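You operate a simulated robot arm through the tools that you are given. There is no shell and no other tool.

Carry out the task below with a simulated robot arm. There is one attempt and no reset: what you move stays moved.

## Task
Open the trial press and stand its five plates in the rack. Set down upright: port plate.
Where things are to end (x, y in the base frame): port plate within 0.06 m of [0.78, -0.25]; port plate within 0.06 m of [0.78, -0.33]; port plate within 0.06 m of [0.78, -0.4]; port plate within 0.06 m of [0.78, -0.47]; port plate within 0.06 m of [0.78, -0.55].

It is judged by the outcome, as a careful person would: the job done as asked, and still so three seconds after it is handed in. It fails if anything else is knocked over, pushed out of place, dropped, spilled or broken.

## Robot
A 6-joint arm with a two-finger gripper, on a carriage that runs on a rail from [0, -0.717] to [0, 1.623] (x, y) and turns from -3.438 to 2.356 rad about z. Base frame: it is fixed where the carriage stands at the start and does not move with it; the origin is on the floor, on the carriage's upright axis, x ahead of it, y to its left, z up. Lengths are in m, angles in rad, forces in N, time in s.
With the tool pointing down near the work surface it reaches from about 0.5 to 0.96 m from the robot's upright axis, wherever it stands. Its first joint turns from -2.897 to 2.897 rad. Places, roughly: blue sliding block [0.8, 0.2, 0.9]; plate rack of the trial press [0.8, -0.4, 0.8]. Payload 2.54 kg.
Tool frame: the origin (TCP) lies between the finger pads and is the grasp point; the fingertips stand 0.023 m ahead of it; z points along the fingers, y is the line along which they close. The gripper opens to 0.126 m; its body begins 0.082 m behind the TCP.
Orientation is that of the tool frame in the base frame, as [roll, pitch, yaw] about the fixed x, y, z axes, in that order (R = Rz(yaw) Ry(pitch) Rx(roll)). With the fingers straight down and closing along the base's y, the tool's x points along the base's -x, its y along +y and its z along -z.

## Interface
- The arm moves only by the tool move_arm. Its argument "targets" is a list that holds one entry, the list of rows, each a list of 7 numbers: the shift along the tool's x, y, z in m, then the turn, a rotation vector about the tool's x, y, z in rad, then the closure, from 0 (fully open) to 1 (shut). In form: [[[tx, ty, tz, rx, ry, rz, grip], ...]]. A call has 1 to 20 rows; each row shifts and turns the commanded pose from where the row before left it, along the tool's axes as they then stand. Each row takes 0.2 s and may step no farther than 0.05 m and 0.15 rad from the row before; otherwise, or with a gripper value out of range, the whole call is refused. A pose out of reach is approached as far as the arm can. The call stops where the force on the tool passes 40 N (or 10 N more than at its start, if that is more) or the arm is blocked; 0.2 s more then pass. Each finger travels about 0.0842 m/s and halts on what it meets, pressing with about 34 N; the grip force reading is that of the motor and also rises with nothing between the fingers. The clock runs only during rows and for 0.2 s after the last one: add rows that do not move to give the fingers time. It gives the time, the measured TCP pose, the force on the tool (base axes), the opening and the grip force at its end, in the units of the frame above (readings bear some noise), with the torque about the TCP (base axes, N m) and any sound that the robot's microphone picked up.
- Cameras (640 x 400 px; columns grow to the right, rows downward): "scene" is now at [0.0512, 0.1745, 1.5455]; the picture's right is [-0.29, -0.96, 0.00], its down [-0.67, 0.20, -0.71] and it looks along [0.68, -0.21, -0.70] (base axes); focal length 291 px, centre (320, 200). "wrist" rides on the gripper at [0.082, 0.014, -0.122] in the tool frame; the picture's right is [-0.17, 0.99, 0.00], its down [-0.79, -0.13, -0.60] and it looks along [-0.59, -0.10, 0.80] (tool axes); focal length 243 px, centre (320, 200). There is no depth. A picture from a camera that has moved, and an enlarged one, comes with that camera's place and axes in the base frame and with its lens. The place of the scene camera against the robot may be out by one fixed shift of up to 0.018 m in any direction.
- snapshot(camera): a new picture of that camera. It takes no simulated time.
- slide_trunk(by): moves the trunk up (or, below 0, down) by that many m; the arm and the scene camera ride with it, the base frame stays. It gives what a move gives, with no picture.
- roll_base(legs): drives the robot by 1 to 6 legs, each [ahead, left, turn to the left] in m, m and rad, along the robot's own axes; the way and the turn of a leg run together, so that a leg with both is an arc; at most 1.5 m and 3.142 rad a leg. The arm and the cameras ride along, it lands a little off, and it stops where it bumps. It keeps to its track: a leg is cut to what the track allows. It gives what a move gives.
- pan_tilt(pan, tilt): turns the head with the scene camera to pan (to the left, within 2.094 rad either way) and tilt (down, from -0.506 to 1.204), counted from straight ahead of the robot. It gives what a move gives.
- inspect(camera, box): a new picture of the part [left, top, right, bottom] of that camera's present view, enlarged. It takes no simulated time.
- sign_off(): hands the job in; it is judged then, once.

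Places have to be worked out from the pictures, the camera data and where the tool is seen. Open the gripper and draw the arm clear of the work before you hand the job in, unless the task says otherwise.

The tools are called after ">>>" as name(argument=value, ...) on one line, values as JSON. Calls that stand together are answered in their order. move_arm: Moves the arm, as the interface text tells. Its arguments: {"type":"object","properties":{"targets":{"type":"array","items":{"type":"array","items":{"type":"array","items":{"type":"number"}}}}},"required":["targets"]} The other tools are called the same way: slide_trunk (by) moves the trunk up or down; roll_base (legs) drives the base; pan_tilt (pan, tilt) turns the head that bears the scene camera; snapshot (camera) takes a picture; inspect (camera, box) takes an enlarged picture of a part of a camera's view; sign_off () hands the job in.

At the start:

```text
t: 0.0
eef_pos: [0.4406, 0.1088, 1.1273]
orientation: [3.141, 0.001, -3.141]
force: [0.1, -0.1, 0.2]
torque: [0.0, -0.01, -0.02]
finger_gap: 0.126
finger_force: 0.1
trunk travel left (down, up): [-0.375, 0.115]
robot x, y, heading: [0.0015, 0.0016, 0.001]
head pan, tilt (commanded): [-0.295, 0.777]
```

scene: 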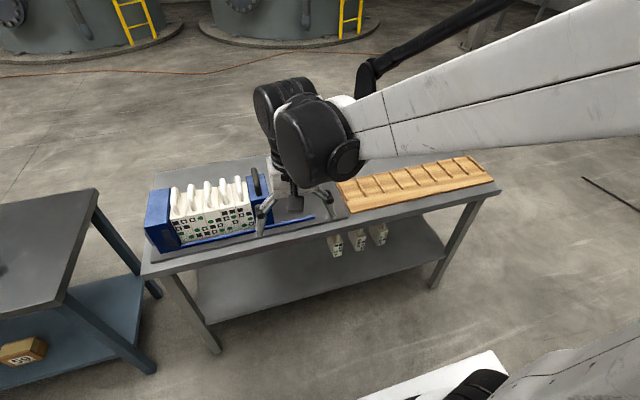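
wrist: 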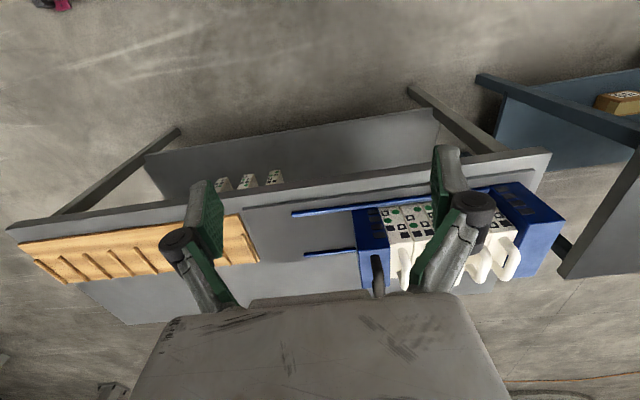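

I start by looking closely at the press and the rack before moving anything.

>>> inspect(camera="scene", box=[130, 140, 350, 280])

>>> inspect(camera="scene", box=[310, 140, 530, 280])

>>> inspect(camera="wrist", box=[280, 140, 580, 330])

>>> inspect(camera="wrist", box=[0, 130, 300, 320])

```text
2.86 times, centred on (240, 210) of scene
camera zoom: at [0.0512, 0.1745, 1.5455], right [-0.29, -0.96, 0.0], down [-0.67, 0.2, -0.71], along [0.68, -0.21, -0.7], focal length 831 px, centre (549, 171)
```

zoom: 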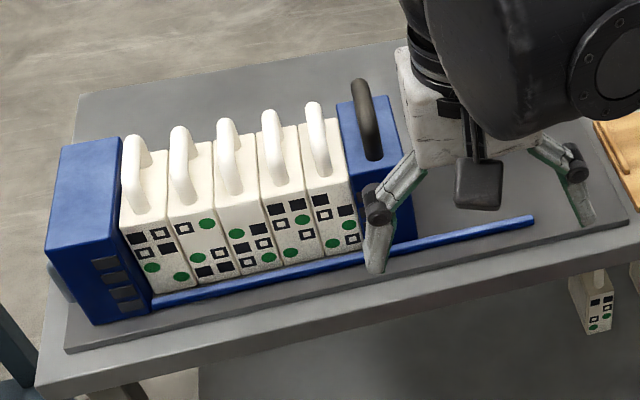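

```text
2.86 times, centred on (420, 210) of scene
camera zoom: at [0.0512, 0.1745, 1.5455], right [-0.29, -0.96, 0.0], down [-0.67, 0.2, -0.71], along [0.68, -0.21, -0.7], focal length 831 px, centre (34, 171)
```

zoom: 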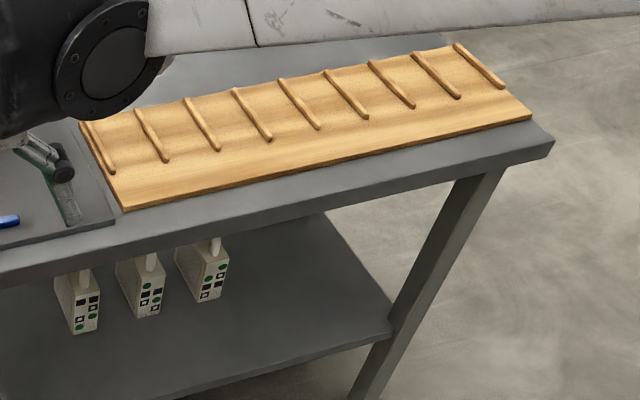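

```text
2.11 times, centred on (430, 235) of wrist
camera zoom: at [0.3579, 0.1227, 1.2494], right [0.17, 0.99, 0.0], down [0.79, -0.13, 0.6], along [0.59, -0.1, -0.8], focal length 511 px, centre (88, 126)
```

zoom: 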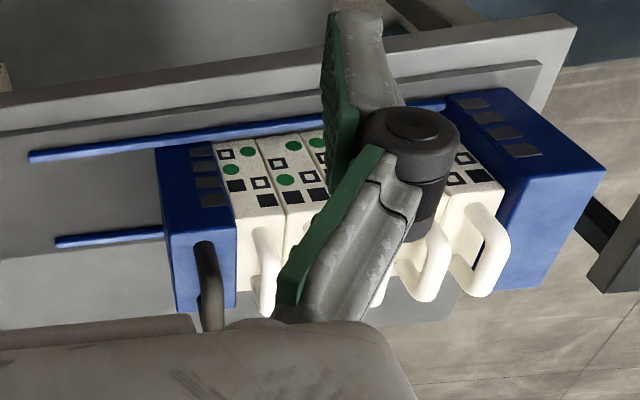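

```text
2.11 times, centred on (150, 225) of wrist
camera zoom: at [0.3579, 0.1227, 1.2494], right [0.17, 0.99, 0.0], down [0.79, -0.13, 0.6], along [0.59, -0.1, -0.8], focal length 511 px, centre (678, 147)
```

zoom: 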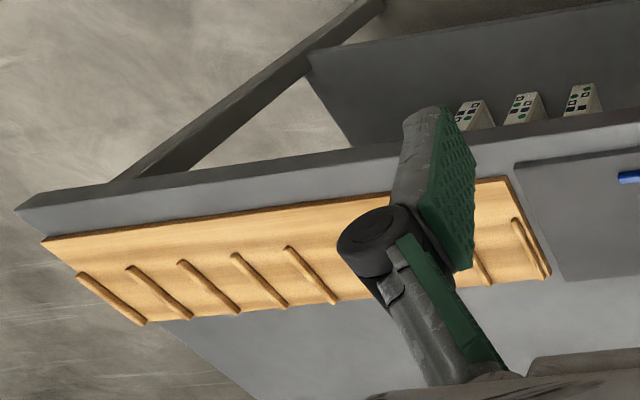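

The press sits to the left with its five plates, and the sliding block with the black handle is at its right end. The rack's 9 dividers work out at about y = -0.14 to -0.73. I raise the arm and move it to look at the press from above with the wrist camera.

>>> move_arm(targets=[[[0, 0, -0.05, 0, 0, 0, 0], [0, 0, -0.05, 0, 0, 0, 0], [0, 0, -0.05, 0, 0, 0, 0], [-0.03, 0.035, 0, 0, 0, 0, 0], [-0.03, 0.035, 0, 0, 0, 0, 0], [-0.03, 0.035, 0, 0, 0, 0, 0], [-0.03, 0.035, 0, 0, 0, 0, 0], [-0.03, 0.035, 0, 0, 0, 0, 0], [0, 0, 0, 0, 0, 0, 0]]])

>>> snapshot(camera="wrist")

>>> snapshot(camera="scene")

```text
t: 2.0
eef_pos: [0.5932, 0.2807, 1.2782]
orientation: [3.14, 0.0, 3.141]
force: [0.1, -0.5, 0.2]
torque: [-0.03, -0.02, -0.01]
finger_gap: 0.1258
finger_force: 0.0
trunk travel left (down, up): [-0.375, 0.115]
robot x, y, heading: [-0.0004, 0.0065, -0.0]
head pan, tilt (commanded): [-0.295, 0.777]
```

```text
taken
camera wrist: at [0.51, 0.2953, 1.3995], right [0.17, 0.99, 0.0], down [0.79, -0.13, 0.6], along [0.59, -0.1, -0.8], focal length 243 px, centre (320, 200)
```

wrist: 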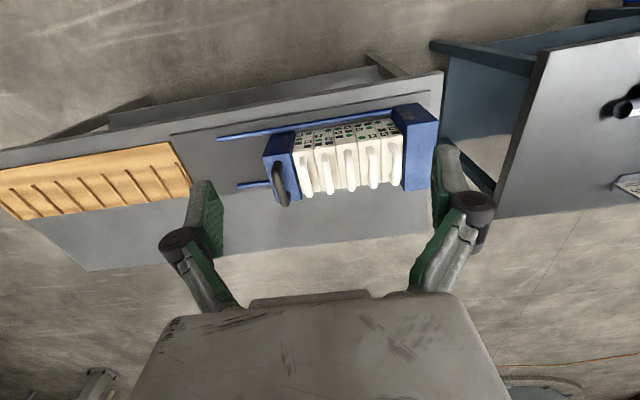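

```text
taken
camera scene: at [0.0545, 0.1953, 1.5441], right [-0.04, -1.0, 0.0], down [-0.71, 0.03, -0.7], along [0.7, -0.03, -0.71], focal length 291 px, centre (320, 200)
```

scene: 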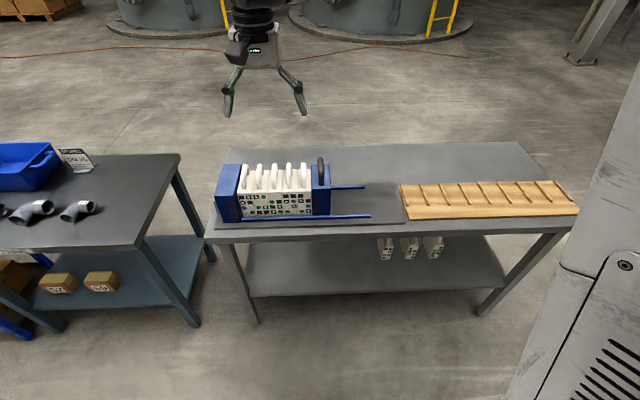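

The press is now clear in both views. I take enlarged pictures to triangulate the handles, block and rack.

>>> inspect(camera="scene", box=[205, 140, 375, 246])

>>> inspect(camera="wrist", box=[200, 90, 450, 246])

>>> inspect(camera="scene", box=[385, 160, 595, 290])

>>> inspect(camera="wrist", box=[0, 110, 250, 266])

```text
3.76 times, centred on (290, 193) of scene
camera zoom: at [0.0545, 0.1953, 1.5441], right [-0.04, -1.0, 0.0], down [-0.71, 0.03, -0.7], along [0.7, -0.03, -0.71], focal length 1095 px, centre (433, 226)
```

zoom: 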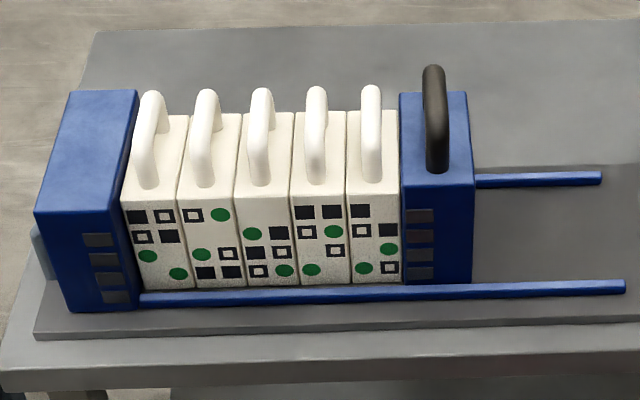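

```text
2.56 times, centred on (325, 168) of wrist
camera zoom: at [0.51, 0.2953, 1.3995], right [0.17, 0.99, 0.0], down [0.79, -0.13, 0.6], along [0.59, -0.1, -0.8], focal length 621 px, centre (307, 282)
```

zoom: 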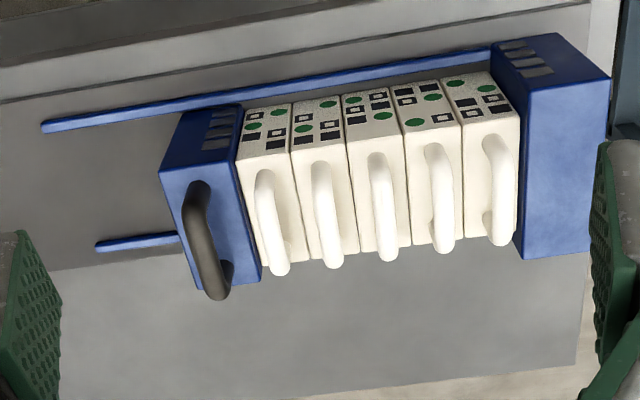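

```text
3.05 times, centred on (490, 225) of scene
camera zoom: at [0.0545, 0.1953, 1.5441], right [-0.04, -1.0, 0.0], down [-0.71, 0.03, -0.7], along [0.7, -0.03, -0.71], focal length 886 px, centre (-198, 124)
```

zoom: 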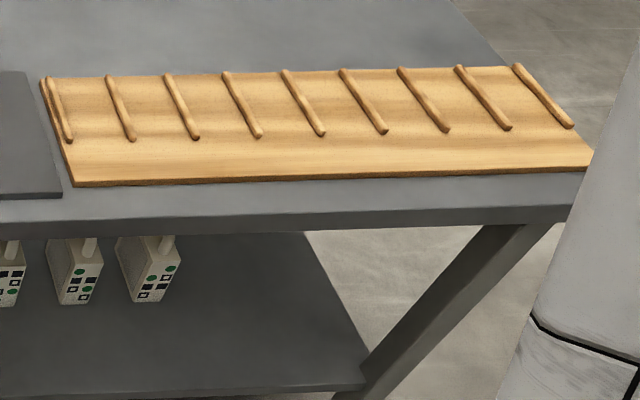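

```text
2.56 times, centred on (125, 188) of wrist
camera zoom: at [0.51, 0.2953, 1.3995], right [0.17, 0.99, 0.0], down [0.79, -0.13, 0.6], along [0.59, -0.1, -0.8], focal length 621 px, centre (819, 231)
```

zoom: 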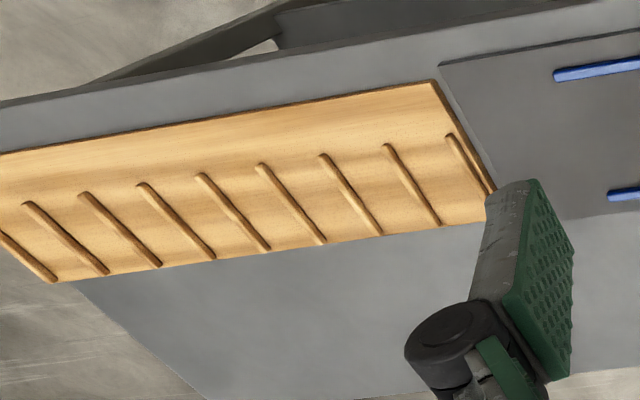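

Triangulating gives a block top at z≈0.921, x 0.727–0.854, y 0.13–0.195, and handle bars near x≈0.78 at y≈0.22, 0.27, 0.31, 0.36 and 0.41. I zoom in further to get the heights of the handles and plate tops.

>>> inspect(camera="scene", box=[285, 150, 345, 188])

>>> inspect(camera="wrist", box=[250, 120, 350, 216])

>>> inspect(camera="scene", box=[230, 155, 310, 205])

>>> inspect(camera="wrist", box=[150, 160, 250, 320])

```text
10.53 times, centred on (315, 169) of scene
camera zoom: at [0.0545, 0.1953, 1.5441], right [-0.04, -1.0, 0.0], down [-0.71, 0.03, -0.7], along [0.7, -0.03, -0.71], focal length 3062 px, centre (373, 526)
```

zoom: 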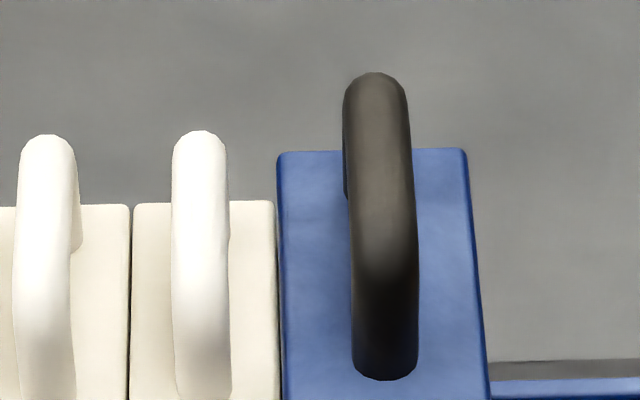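

```text
4.17 times, centred on (300, 168) of wrist
camera zoom: at [0.51, 0.2953, 1.3995], right [0.17, 0.99, 0.0], down [0.79, -0.13, 0.6], along [0.59, -0.1, -0.8], focal length 1011 px, centre (403, 333)
```

zoom: 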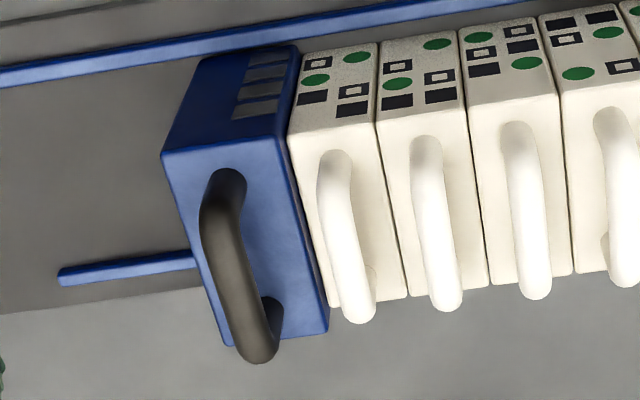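

```text
8.00 times, centred on (270, 180) of scene
camera zoom: at [0.0545, 0.1953, 1.5441], right [-0.04, -1.0, 0.0], down [-0.71, 0.03, -0.7], along [0.7, -0.03, -0.71], focal length 2327 px, centre (720, 360)
```

zoom: 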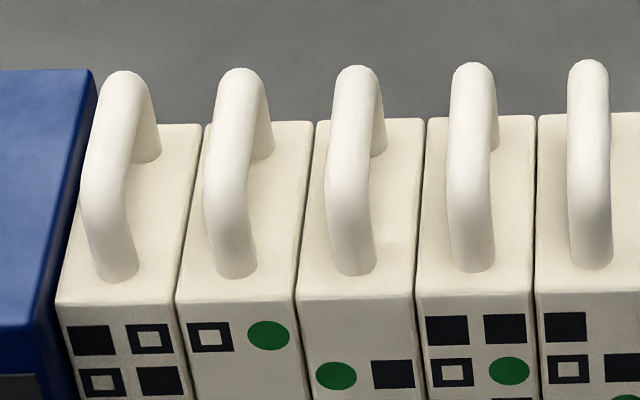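

```text
2.50 times, centred on (200, 240) of wrist
camera zoom: at [0.51, 0.2953, 1.3995], right [0.17, 0.99, 0.0], down [0.79, -0.13, 0.6], along [0.59, -0.1, -0.8], focal length 606 px, centre (620, 100)
```

zoom: 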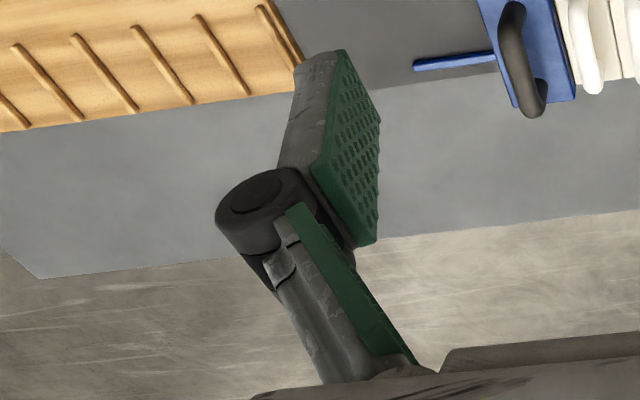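

Plate tops come out at z≈0.894, handle bars are about 0.02 thick with their tops near 0.94, and the block's handle is slightly higher. I check the press ends and base for any latch, and the rail ends.

>>> inspect(camera="scene", box=[205, 170, 275, 230])

>>> inspect(camera="scene", box=[300, 170, 400, 230])

>>> inspect(camera="wrist", box=[380, 90, 460, 210])

>>> roll_base(legs=[[0, -0.07, 0]])

```text
6.67 times, centred on (240, 200) of scene
camera zoom: at [0.0545, 0.1953, 1.5441], right [-0.04, -1.0, 0.0], down [-0.71, 0.03, -0.7], along [0.7, -0.03, -0.71], focal length 1939 px, centre (853, 200)
```

zoom: 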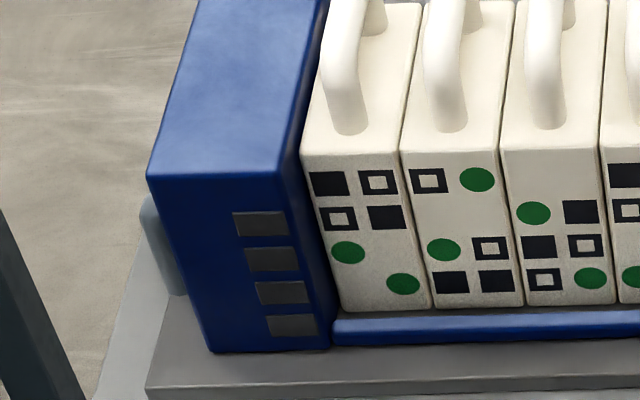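

```text
6.40 times, centred on (350, 200) of scene
camera zoom: at [0.0545, 0.1953, 1.5441], right [-0.04, -1.0, 0.0], down [-0.71, 0.03, -0.7], along [0.7, -0.03, -0.71], focal length 1862 px, centre (128, 200)
```

zoom: 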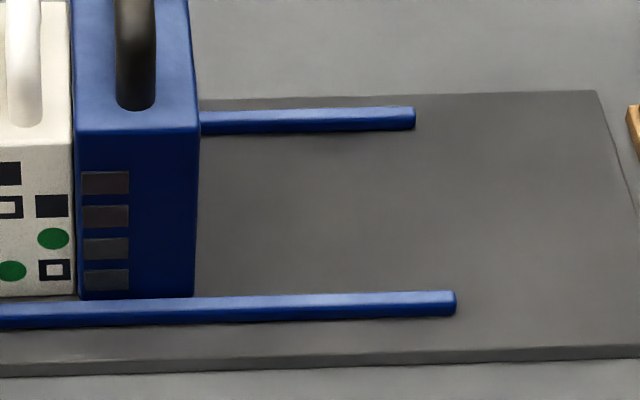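

```text
3.33 times, centred on (420, 150) of wrist
camera zoom: at [0.51, 0.2953, 1.3995], right [0.17, 0.99, 0.0], down [0.79, -0.13, 0.6], along [0.59, -0.1, -0.8], focal length 809 px, centre (-13, 367)
```

zoom: 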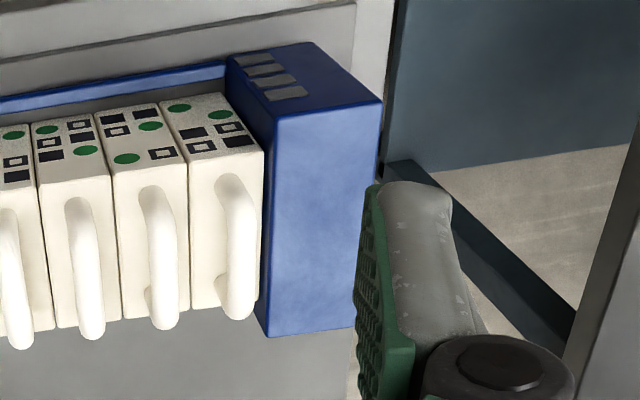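

```text
t: 3.0
eef_pos: [0.5925, 0.2099, 1.2785]
orientation: [3.141, 0.001, -3.141]
force: [0.3, 0.2, 0.7]
torque: [0.02, 0.01, -0.03]
finger_gap: 0.1259
finger_force: 0.0
trunk travel left (down, up): [-0.375, 0.115]
robot x, y, heading: [0.0002, -0.0693, -0.003]
head pan, tilt (commanded): [-0.295, 0.777]
```

No latch is visible; the block and plates just sit between the two rails, which end near y≈0. I lower the arm for a closer second viewpoint of the block's handle.

>>> snapshot(camera="wrist")

>>> move_arm(targets=[[[-0.0268, -0.0125, 0.0395, 0, 0, 0, 0], [-0.0268, -0.0125, 0.0395, 0, 0, 0, 0], [-0.0268, -0.0125, 0.0395, 0, 0, 0, 0], [-0.0268, -0.0125, 0.0395, 0, 0, 0, 0], [0, 0, 0, 0, 0, 0, 0]]])

>>> snapshot(camera="wrist")

>>> snapshot(camera="scene")

```text
taken
camera wrist: at [0.5095, 0.2242, 1.3999], right [0.17, 0.99, 0.0], down [0.79, -0.13, 0.6], along [0.59, -0.1, -0.8], focal length 243 px, centre (320, 200)
```

wrist: 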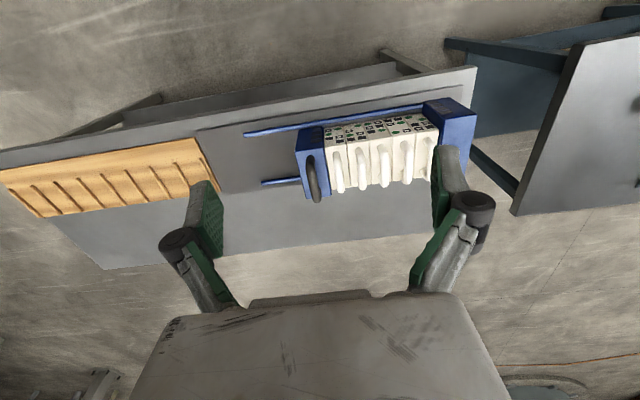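

```text
t: 4.2
eef_pos: [0.7008, 0.1617, 1.1206]
orientation: [-3.141, 0.001, -3.141]
force: [0.4, -0.4, 0.0]
torque: [0.04, 0.04, -0.01]
finger_gap: 0.1263
finger_force: 0.0
trunk travel left (down, up): [-0.375, 0.115]
robot x, y, heading: [0.0005, -0.0704, -0.002]
head pan, tilt (commanded): [-0.295, 0.777]
```

```text
taken
camera wrist: at [0.6181, 0.1752, 1.2415], right [0.17, 0.99, 0.0], down [0.79, -0.13, 0.6], along [0.59, -0.1, -0.8], focal length 243 px, centre (320, 200)
```

wrist: 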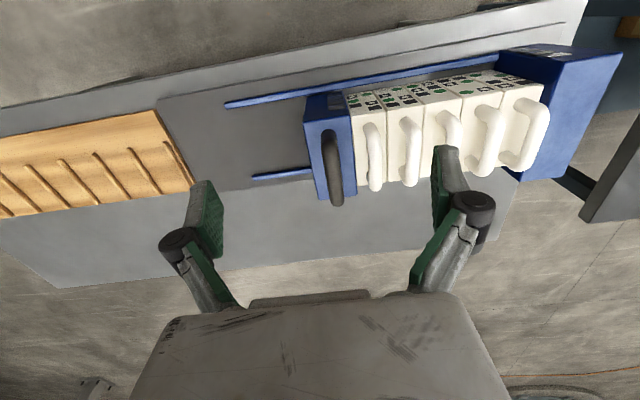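

```text
taken
camera scene: at [0.0523, 0.1046, 1.5455], right [-0.29, -0.96, 0.0], down [-0.67, 0.2, -0.71], along [0.68, -0.21, -0.7], focal length 291 px, centre (320, 200)
```

scene: 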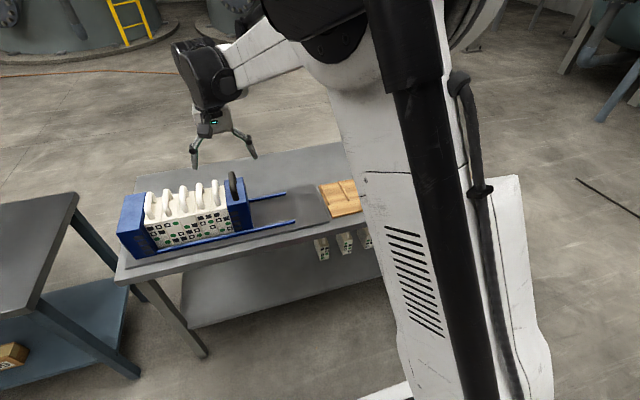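

Now a close enlarged wrist view of the black handle and nearest white handles.

>>> inspect(camera="wrist", box=[280, 70, 440, 230])

>>> inspect(camera="scene", box=[110, 130, 310, 270])

```text
2.50 times, centred on (360, 150) of wrist
camera zoom: at [0.6181, 0.1752, 1.2415], right [0.17, 0.99, 0.0], down [0.79, -0.13, 0.6], along [0.59, -0.1, -0.8], focal length 606 px, centre (220, 325)
```

zoom: 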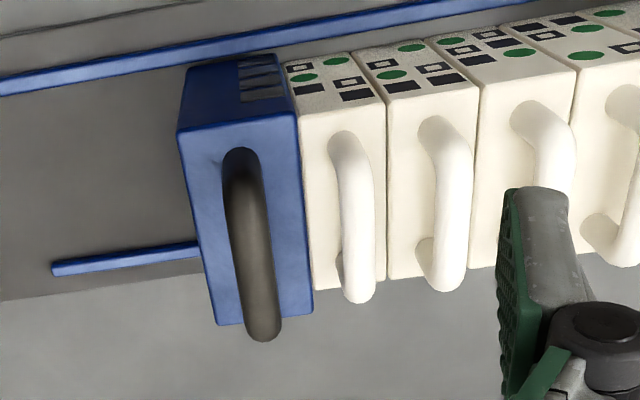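

```text
2.86 times, centred on (210, 200) of scene
camera zoom: at [0.0523, 0.1046, 1.5455], right [-0.29, -0.96, 0.0], down [-0.67, 0.2, -0.71], along [0.68, -0.21, -0.7], focal length 831 px, centre (634, 200)
```

zoom: 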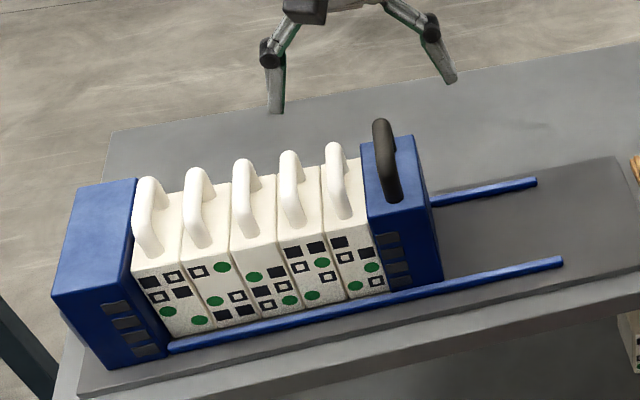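

Two wrist viewpoints now agree: block top z≈0.933, its handle bar at y≈0.165, z≈0.983, and white bars at z≈0.95 with the first at y≈0.222. I pre-close the fingers to about 0.045 m and move above the black handle.

>>> move_arm(targets=[[[-0.041, 0.001, 0, 0, 0, 0, 0.64], [-0.041, 0.001, 0, 0, 0, 0, 0.64], [0, 0, 0.04, 0, 0, 0, 0.64], [0, 0, 0, 0, 0, 0, 0.64], [0, 0, 0, 0, 0, 0, 0.64]]])

>>> snapshot(camera="wrist")

>>> snapshot(camera="scene")

```text
t: 5.4
eef_pos: [0.7815, 0.162, 1.0817]
orientation: [3.141, 0.0, 3.141]
force: [0.3, 0.3, -0.1]
torque: [0.03, -0.04, 0.01]
finger_gap: 0.0453
finger_force: 0.0
trunk travel left (down, up): [-0.375, 0.115]
robot x, y, heading: [-0.0024, -0.0674, -0.003]
head pan, tilt (commanded): [-0.295, 0.777]
```

```text
taken
camera wrist: at [0.6991, 0.1761, 1.2023], right [0.17, 0.99, 0.0], down [0.79, -0.13, 0.6], along [0.59, -0.1, -0.8], focal length 243 px, centre (320, 200)
```

wrist: 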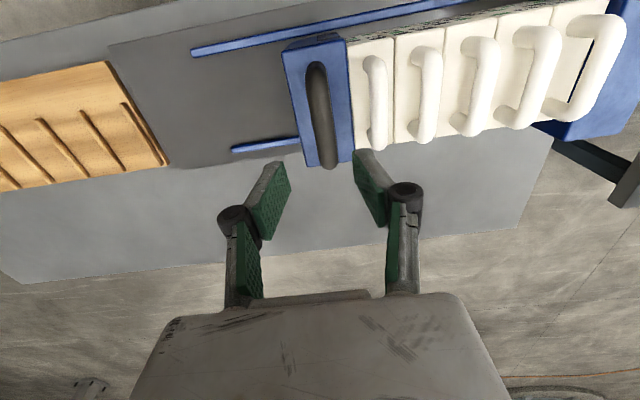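

```text
taken
camera scene: at [0.0511, 0.1046, 1.5455], right [-0.29, -0.96, 0.0], down [-0.67, 0.2, -0.71], along [0.68, -0.21, -0.7], focal length 291 px, centre (320, 200)
```

scene: 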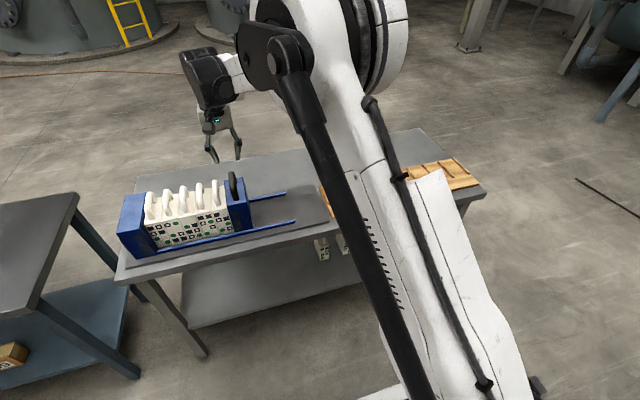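

The gap reads 0.0453 and the bar projects within 3 mm of the tool centre line. I shift 2.5 mm left and descend onto the black handle with fingers astride it.

>>> move_arm(targets=[[[0, 0.0025, 0.033, 0, 0, 0, 0.64], [0, 0, 0.033, 0, 0, 0, 0.64], [0, 0, 0.032, 0, 0, 0, 0.64], [0, 0, 0, 0, 0, 0, 0.64]]])

>>> snapshot(camera="wrist")

>>> inspect(camera="scene", box=[130, 100, 310, 226])

```text
t: 6.4
eef_pos: [0.7809, 0.1652, 0.9811]
orientation: [3.14, 0.0, 3.141]
force: [-0.4, 0.7, -0.7]
torque: [0.03, 0.05, 0.01]
finger_gap: 0.045
finger_force: 0.0
trunk travel left (down, up): [-0.375, 0.115]
robot x, y, heading: [0.0003, -0.0688, -0.0]
head pan, tilt (commanded): [-0.295, 0.777]
```

```text
taken
camera wrist: at [0.6995, 0.1786, 1.1029], right [0.17, 0.99, 0.0], down [0.79, -0.13, 0.6], along [0.59, -0.1, -0.8], focal length 243 px, centre (320, 200)
```

wrist: 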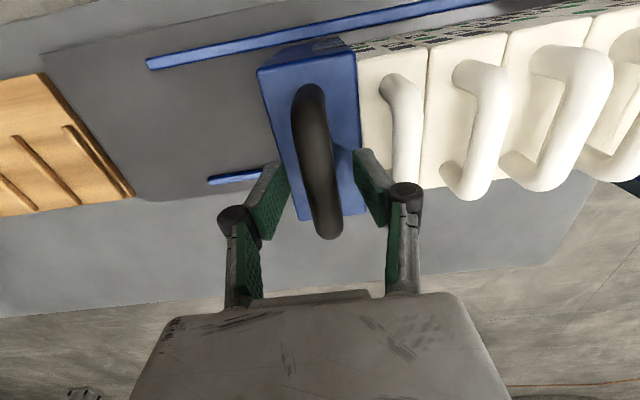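

```text
3.17 times, centred on (220, 163) of scene
camera zoom: at [0.0516, 0.1047, 1.5455], right [-0.29, -0.96, 0.0], down [-0.67, 0.2, -0.71], along [0.68, -0.21, -0.7], focal length 923 px, centre (638, 318)
```

zoom: 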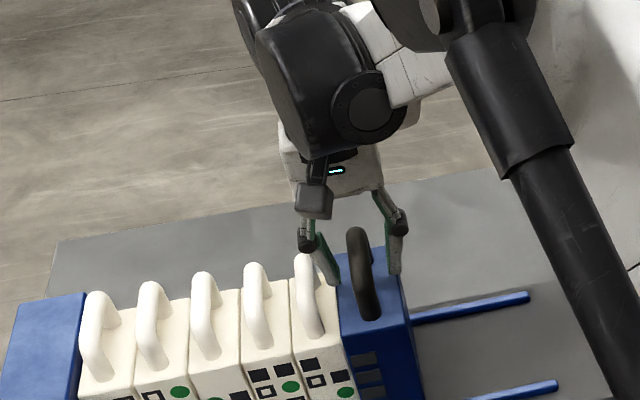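

The fingers straddle the black handle. I close on it.

>>> move_arm(targets=[[[0, 0, 0, 0, 0, 0, 1], [0, 0, 0, 0, 0, 0, 1], [0, 0, 0, 0, 0, 0, 1], [0, 0, 0, 0, 0, 0, 1]]])

```text
t: 7.4
eef_pos: [0.7815, 0.1655, 0.9828]
orientation: [3.141, 0.0, 3.141]
force: [-1.7, 5.6, -3.9]
torque: [0.04, -0.05, 0.04]
finger_gap: 0.011
finger_force: 38.2
trunk travel left (down, up): [-0.375, 0.115]
robot x, y, heading: [0.0009, -0.0685, 0.006]
head pan, tilt (commanded): [-0.295, 0.777]
```

The gap of 0.011 is narrower than the bar I estimated, so I check where the pads hold.

>>> snapshot(camera="wrist")

>>> inspect(camera="scene", box=[180, 140, 270, 210])

>>> inspect(camera="wrist", box=[220, 60, 440, 260])

```text
taken
camera wrist: at [0.6992, 0.1792, 1.1031], right [0.17, 0.99, 0.0], down [0.79, -0.13, 0.6], along [0.59, -0.1, -0.8], focal length 243 px, centre (320, 200)
```

wrist: 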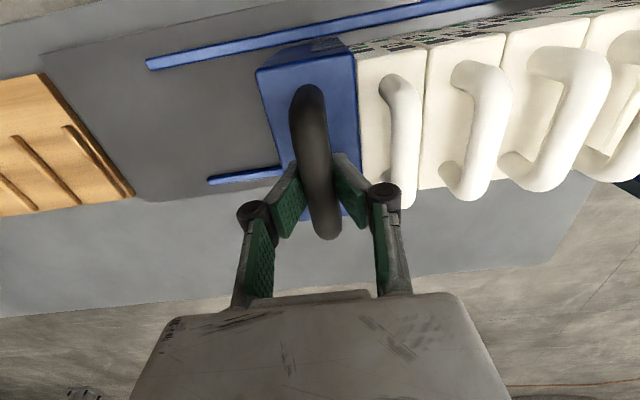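

```text
5.71 times, centred on (225, 175) of scene
camera zoom: at [0.0513, 0.1051, 1.5454], right [-0.29, -0.96, 0.0], down [-0.67, 0.2, -0.71], along [0.68, -0.21, -0.7], focal length 1662 px, centre (863, 343)
```

zoom: 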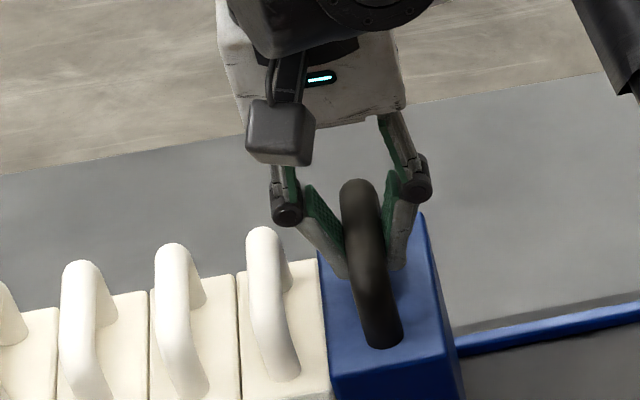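

```text
2.00 times, centred on (330, 160) of wrist
camera zoom: at [0.6992, 0.1792, 1.1031], right [0.17, 0.99, 0.0], down [0.79, -0.13, 0.6], along [0.59, -0.1, -0.8], focal length 485 px, centre (300, 280)
```

zoom: 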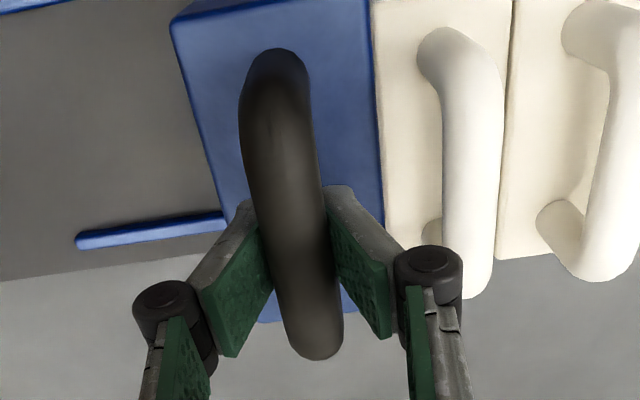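

The adaptive pads wrap around and under the bar, so the hold is firm. I pull the block slowly along -y, starting with a few centimetres.

>>> move_arm(targets=[[[0, -0.008, 0, 0, 0, 0, 1], [0, -0.008, 0, 0, 0, 0, 1], [0, -0.008, 0, 0, 0, 0, 1], [0, -0.008, 0, 0, 0, 0, 1], [0, 0, 0, 0, 0, 0, 1]]])

>>> snapshot(camera="wrist")

```text
t: 8.6
eef_pos: [0.7821, 0.1343, 0.9821]
orientation: [-3.141, 0.0, 3.14]
force: [11.6, 0.4, 3.1]
torque: [-0.05, -0.37, 0.11]
finger_gap: 0.0116
finger_force: 38.2
trunk travel left (down, up): [-0.375, 0.115]
robot x, y, heading: [0.0018, -0.0705, -0.001]
head pan, tilt (commanded): [-0.295, 0.777]
```

```text
taken
camera wrist: at [0.6991, 0.1469, 1.103], right [0.17, 0.99, 0.0], down [0.79, -0.13, 0.6], along [0.59, -0.1, -0.8], focal length 243 px, centre (320, 200)
```

wrist: 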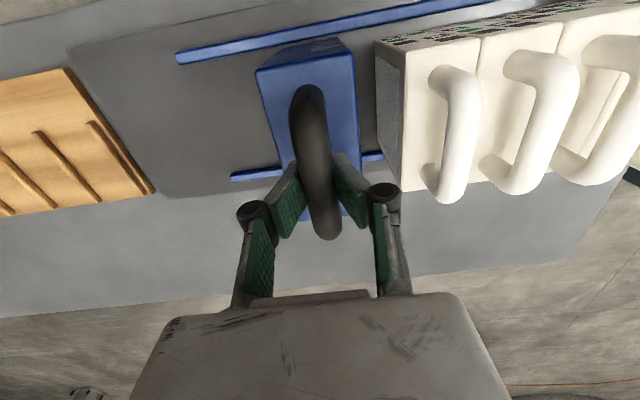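

The block slides freely (moved 32 mm; the plates stayed). I pull it on another 7 cm, which still leaves it fully on the rails that end at y≈0.01.

>>> move_arm(targets=[[[0, -0.008, 0, 0, 0, 0, 1], [0, -0.009, 0, 0, 0, 0, 1], [0, -0.009, 0, 0, 0, 0, 1], [0, -0.009, 0, 0, 0, 0, 1], [0, -0.009, 0, 0, 0, 0, 1], [0, -0.009, 0, 0, 0, 0, 1], [0, -0.009, 0, 0, 0, 0, 1], [0, -0.008, 0, 0, 0, 0, 1], [0, 0, 0, 0, 0, 0, 1]]])

>>> snapshot(camera="wrist")

>>> snapshot(camera="scene")

```text
t: 10.6
eef_pos: [0.7819, 0.0638, 0.9817]
orientation: [3.141, -0.002, -3.141]
force: [0.0, -0.5, -18.5]
torque: [-0.04, 0.44, 0.1]
finger_gap: 0.0112
finger_force: 37.9
trunk travel left (down, up): [-0.375, 0.115]
robot x, y, heading: [0.0041, -0.0721, -0.0]
head pan, tilt (commanded): [-0.295, 0.777]
```

```text
taken
camera wrist: at [0.6993, 0.0772, 1.1031], right [0.17, 0.99, 0.0], down [0.79, -0.13, 0.6], along [0.59, -0.1, -0.8], focal length 243 px, centre (320, 200)
```

wrist: 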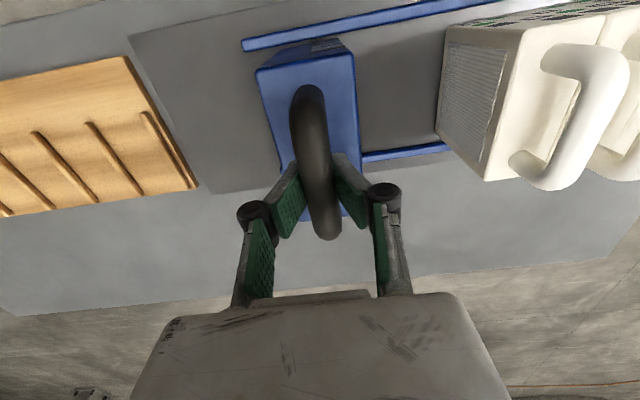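

```text
taken
camera scene: at [0.0528, 0.1048, 1.5453], right [-0.29, -0.96, 0.0], down [-0.67, 0.2, -0.71], along [0.68, -0.21, -0.7], focal length 291 px, centre (320, 200)
```

scene: 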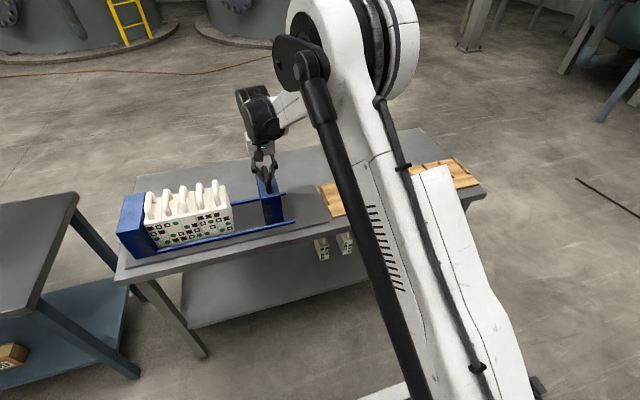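

The press is open, with the block about 10 cm from the plates. I release the handle and rise straight up.

>>> move_arm(targets=[[[0, 0, 0, 0, 0, 0, 0.55], [0, 0, 0, 0, 0, 0, 0.55], [0, 0, 0, 0, 0, 0, 0.55], [0, 0, -0.02, 0, 0, 0, 0.55], [0, 0, -0.05, 0, 0, 0, 0.55], [0, 0, -0.05, 0, 0, 0, 0.64], [0, 0, 0, 0, 0, 0, 0.64]]])

>>> snapshot(camera="wrist")

```text
t: 12.2
eef_pos: [0.7788, 0.0632, 1.1038]
orientation: [3.141, 0.0, 3.141]
force: [-0.2, -0.1, 0.1]
torque: [-0.03, -0.03, -0.02]
finger_gap: 0.0452
finger_force: 0.1
trunk travel left (down, up): [-0.375, 0.115]
robot x, y, heading: [0.0019, -0.0676, -0.001]
head pan, tilt (commanded): [-0.295, 0.777]
```

```text
taken
camera wrist: at [0.6959, 0.0771, 1.2253], right [0.17, 0.99, 0.0], down [0.79, -0.13, 0.6], along [0.59, -0.1, -0.8], focal length 243 px, centre (320, 200)
```

wrist: 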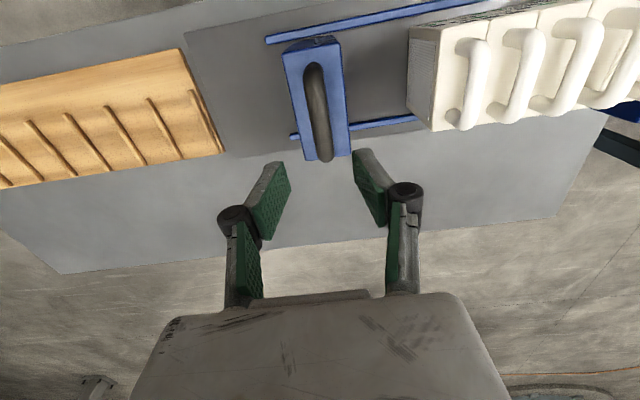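

The block stays put and is clear of the plates. Before going to the first plate I measure the finger thickness closely, since one finger must fit between neighbouring handles.

>>> inspect(camera="wrist", box=[210, 130, 430, 310])

>>> move_arm(targets=[[[0, 0.04, 0, 0, 0, 0, 0.64], [0, 0.04, 0, 0, 0, 0, 0.64], [0, 0.04, 0, 0, 0, 0, 0.7], [0, 0.038, 0, 0, 0, 0, 0.71], [0, 0, 0, 0, 0, 0, 0.71], [0, 0, 0, 0, 0, 0, 0.71]]])

>>> snapshot(camera="wrist")

>>> inspect(camera="wrist", box=[220, 40, 420, 240])

>>> inspect(camera="scene", box=[130, 110, 310, 226])

```text
2.22 times, centred on (320, 220) of wrist
camera zoom: at [0.6959, 0.0771, 1.2253], right [0.17, 0.99, 0.0], down [0.79, -0.13, 0.6], along [0.59, -0.1, -0.8], focal length 539 px, centre (320, 156)
```

zoom: 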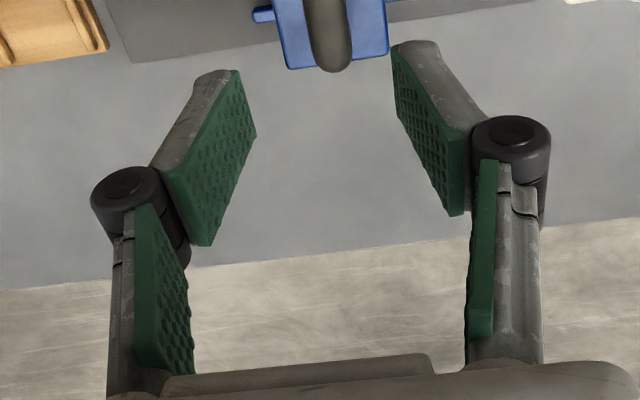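

```text
t: 13.6
eef_pos: [0.7797, 0.2214, 1.1031]
orientation: [3.141, 0.001, 3.14]
force: [-0.8, 0.1, -0.1]
torque: [0.01, 0.02, 0.0]
finger_gap: 0.0368
finger_force: 0.1
trunk travel left (down, up): [-0.375, 0.115]
robot x, y, heading: [0.0008, -0.0697, -0.003]
head pan, tilt (commanded): [-0.295, 0.777]
```

```text
taken
camera wrist: at [0.6976, 0.2355, 1.2239], right [0.17, 0.99, 0.0], down [0.79, -0.13, 0.6], along [0.59, -0.1, -0.8], focal length 243 px, centre (320, 200)
```

wrist: 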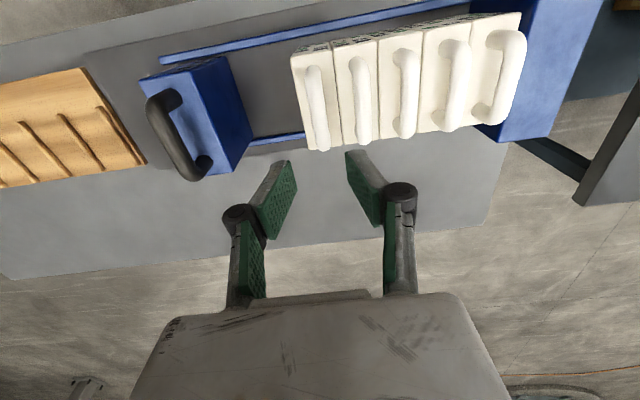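

```text
2.00 times, centred on (320, 140) of wrist
camera zoom: at [0.6976, 0.2355, 1.2239], right [0.17, 0.99, 0.0], down [0.79, -0.13, 0.6], along [0.59, -0.1, -0.8], focal length 485 px, centre (320, 320)
```

zoom: 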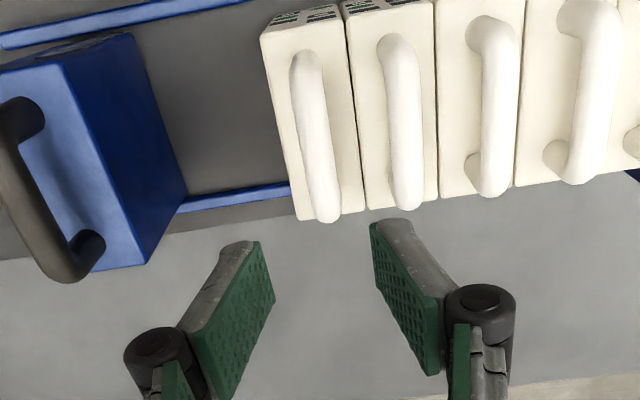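

```text
3.45 times, centred on (220, 168) of scene
camera zoom: at [0.0512, 0.1044, 1.5455], right [-0.29, -0.96, 0.0], down [-0.67, 0.2, -0.71], along [0.68, -0.21, -0.7], focal length 1003 px, centre (665, 310)
```

zoom: 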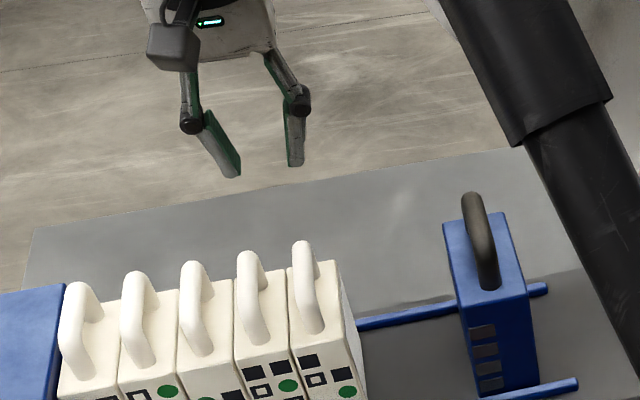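

The A bar measures y≈0.221 and B y≈0.267; each fingertip is about 13 mm thick, so it fits the 26 mm gap. I bias 3 mm to the right, descend astride the first plate's handle to z≈0.955, and look before closing.

>>> move_arm(targets=[[[-0.002, -0.003, 0.045, 0, 0, 0, 0.71], [0, 0, 0.045, 0, 0, 0, 0.71], [0, 0, 0.03, 0, 0, 0, 0.71], [0, 0, 0.015, 0, 0, 0, 0.71], [0, 0, 0.012, 0, 0, 0, 0.71], [0, 0, 0, 0, 0, 0, 0.71]]])

>>> snapshot(camera="wrist")

>>> inspect(camera="wrist", box=[220, 60, 440, 260])

>>> inspect(camera="scene", box=[140, 130, 260, 226])

```text
t: 15.0
eef_pos: [0.7835, 0.2157, 0.9547]
orientation: [3.141, -0.001, 3.14]
force: [-0.3, -0.5, 0.2]
torque: [0.0, 0.02, 0.01]
finger_gap: 0.0365
finger_force: 0.0
trunk travel left (down, up): [-0.375, 0.115]
robot x, y, heading: [-0.0017, -0.07, 0.001]
head pan, tilt (commanded): [-0.295, 0.777]
```

```text
taken
camera wrist: at [0.7002, 0.231, 1.0757], right [0.17, 0.99, 0.0], down [0.79, -0.13, 0.6], along [0.59, -0.1, -0.8], focal length 243 px, centre (320, 200)
```

wrist: 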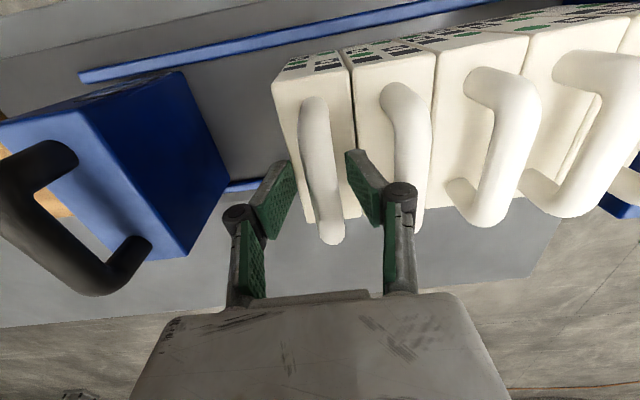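

```text
2.00 times, centred on (330, 160) of wrist
camera zoom: at [0.7002, 0.231, 1.0757], right [0.17, 0.99, 0.0], down [0.79, -0.13, 0.6], along [0.59, -0.1, -0.8], focal length 485 px, centre (300, 280)
```

zoom: 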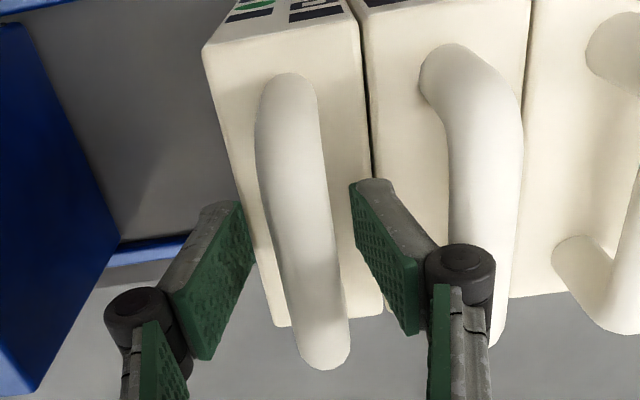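

```text
4.17 times, centred on (200, 178) of scene
camera zoom: at [0.0514, 0.1047, 1.5455], right [-0.29, -0.96, 0.0], down [-0.67, 0.2, -0.71], along [0.68, -0.21, -0.7], focal length 1212 px, centre (820, 292)
```

zoom: 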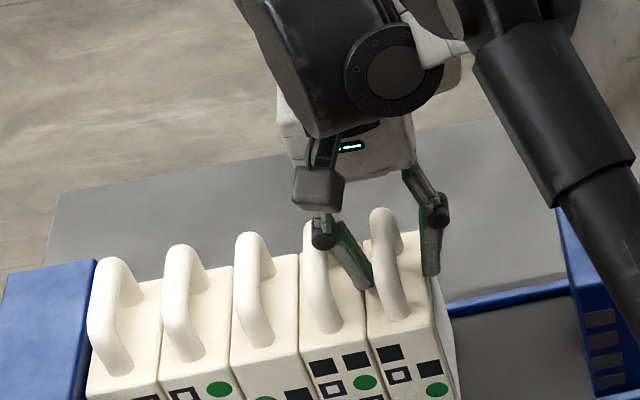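

No contact, and the bar sits between the pads. I close the fingers on the first plate's handle.

>>> move_arm(targets=[[[0, 0.002, 0, 0, 0, 0, 0.71], [0, 0, 0, 0, 0, 0, 1], [0, 0, 0, 0, 0, 0, 1], [0, 0, 0, 0, 0, 0, 1], [0, 0, 0, 0, 0, 0, 1]]])

>>> inspect(camera="wrist", box=[220, 60, 440, 260])

>>> inspect(camera="scene", box=[140, 130, 260, 226])

```text
t: 16.2
eef_pos: [0.7835, 0.2191, 0.9562]
orientation: [-3.141, -0.002, 3.142]
force: [0.6, 1.5, -0.1]
torque: [0.03, 0.03, 0.02]
finger_gap: 0.006
finger_force: 28.5
trunk travel left (down, up): [-0.375, 0.115]
robot x, y, heading: [-0.0028, -0.064, 0.002]
head pan, tilt (commanded): [-0.295, 0.777]
```

```text
2.00 times, centred on (330, 160) of wrist
camera zoom: at [0.7005, 0.2338, 1.0762], right [0.17, 0.99, 0.0], down [0.79, -0.13, 0.6], along [0.59, -0.1, -0.8], focal length 485 px, centre (300, 280)
```

zoom: 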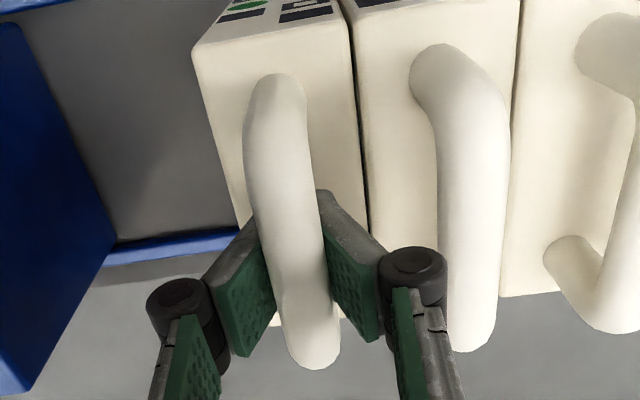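

```text
4.17 times, centred on (200, 178) of scene
camera zoom: at [0.0513, 0.1047, 1.5455], right [-0.29, -0.96, 0.0], down [-0.67, 0.2, -0.71], along [0.68, -0.21, -0.7], focal length 1212 px, centre (820, 292)
```

zoom: 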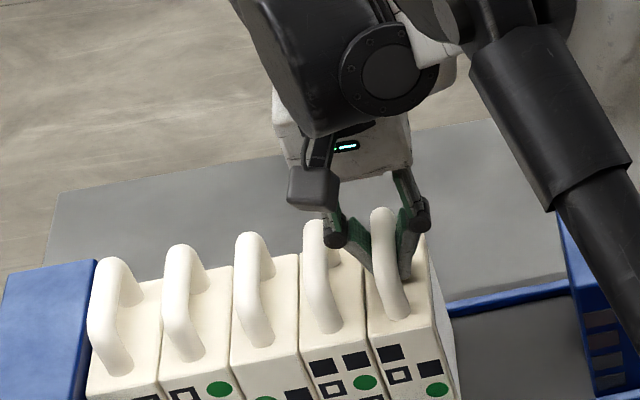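

The bar is gripped. I lift slowly by 2 cm first to feel the weight and check that the neighbour doesn't come along.

>>> move_arm(targets=[[[0, 0, 0, 0, 0, 0, 1], [0, 0, -0.005, 0, 0, 0, 1], [0, 0, -0.005, 0, 0, 0, 1], [0, 0, -0.005, 0, 0, 0, 1], [0, 0, -0.005, 0, 0, 0, 1], [0, 0, 0, 0, 0, 0, 1]]])

>>> snapshot(camera="wrist")

>>> inspect(camera="scene", box=[120, 130, 300, 270])

```text
t: 17.6
eef_pos: [0.7842, 0.2198, 0.9756]
orientation: [3.141, 0.002, -3.141]
force: [0.9, -0.4, -4.1]
torque: [-0.02, -0.03, 0.02]
finger_gap: 0.0059
finger_force: 29.0
trunk travel left (down, up): [-0.375, 0.115]
robot x, y, heading: [0.0021, -0.0676, -0.006]
head pan, tilt (commanded): [-0.295, 0.777]
```

```text
taken
camera wrist: at [0.7007, 0.2342, 1.0961], right [0.17, 0.99, 0.0], down [0.79, -0.13, 0.6], along [0.59, -0.1, -0.8], focal length 243 px, centre (320, 200)
```

wrist: 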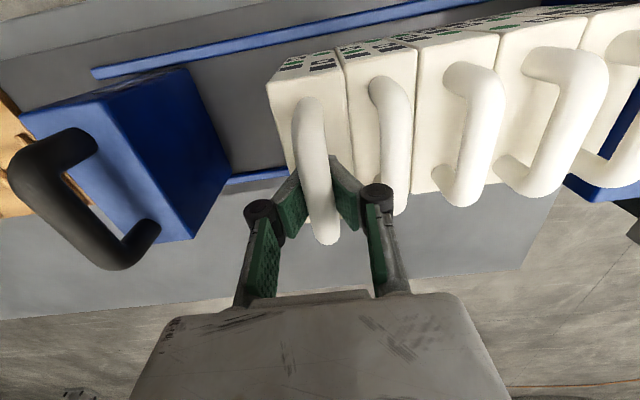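

```text
2.86 times, centred on (210, 200) of scene
camera zoom: at [0.0514, 0.1047, 1.5455], right [-0.29, -0.96, 0.0], down [-0.67, 0.2, -0.71], along [0.68, -0.21, -0.7], focal length 831 px, centre (634, 200)
```

zoom: 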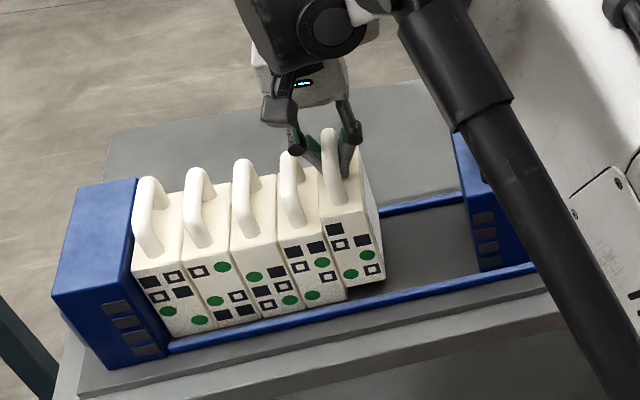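

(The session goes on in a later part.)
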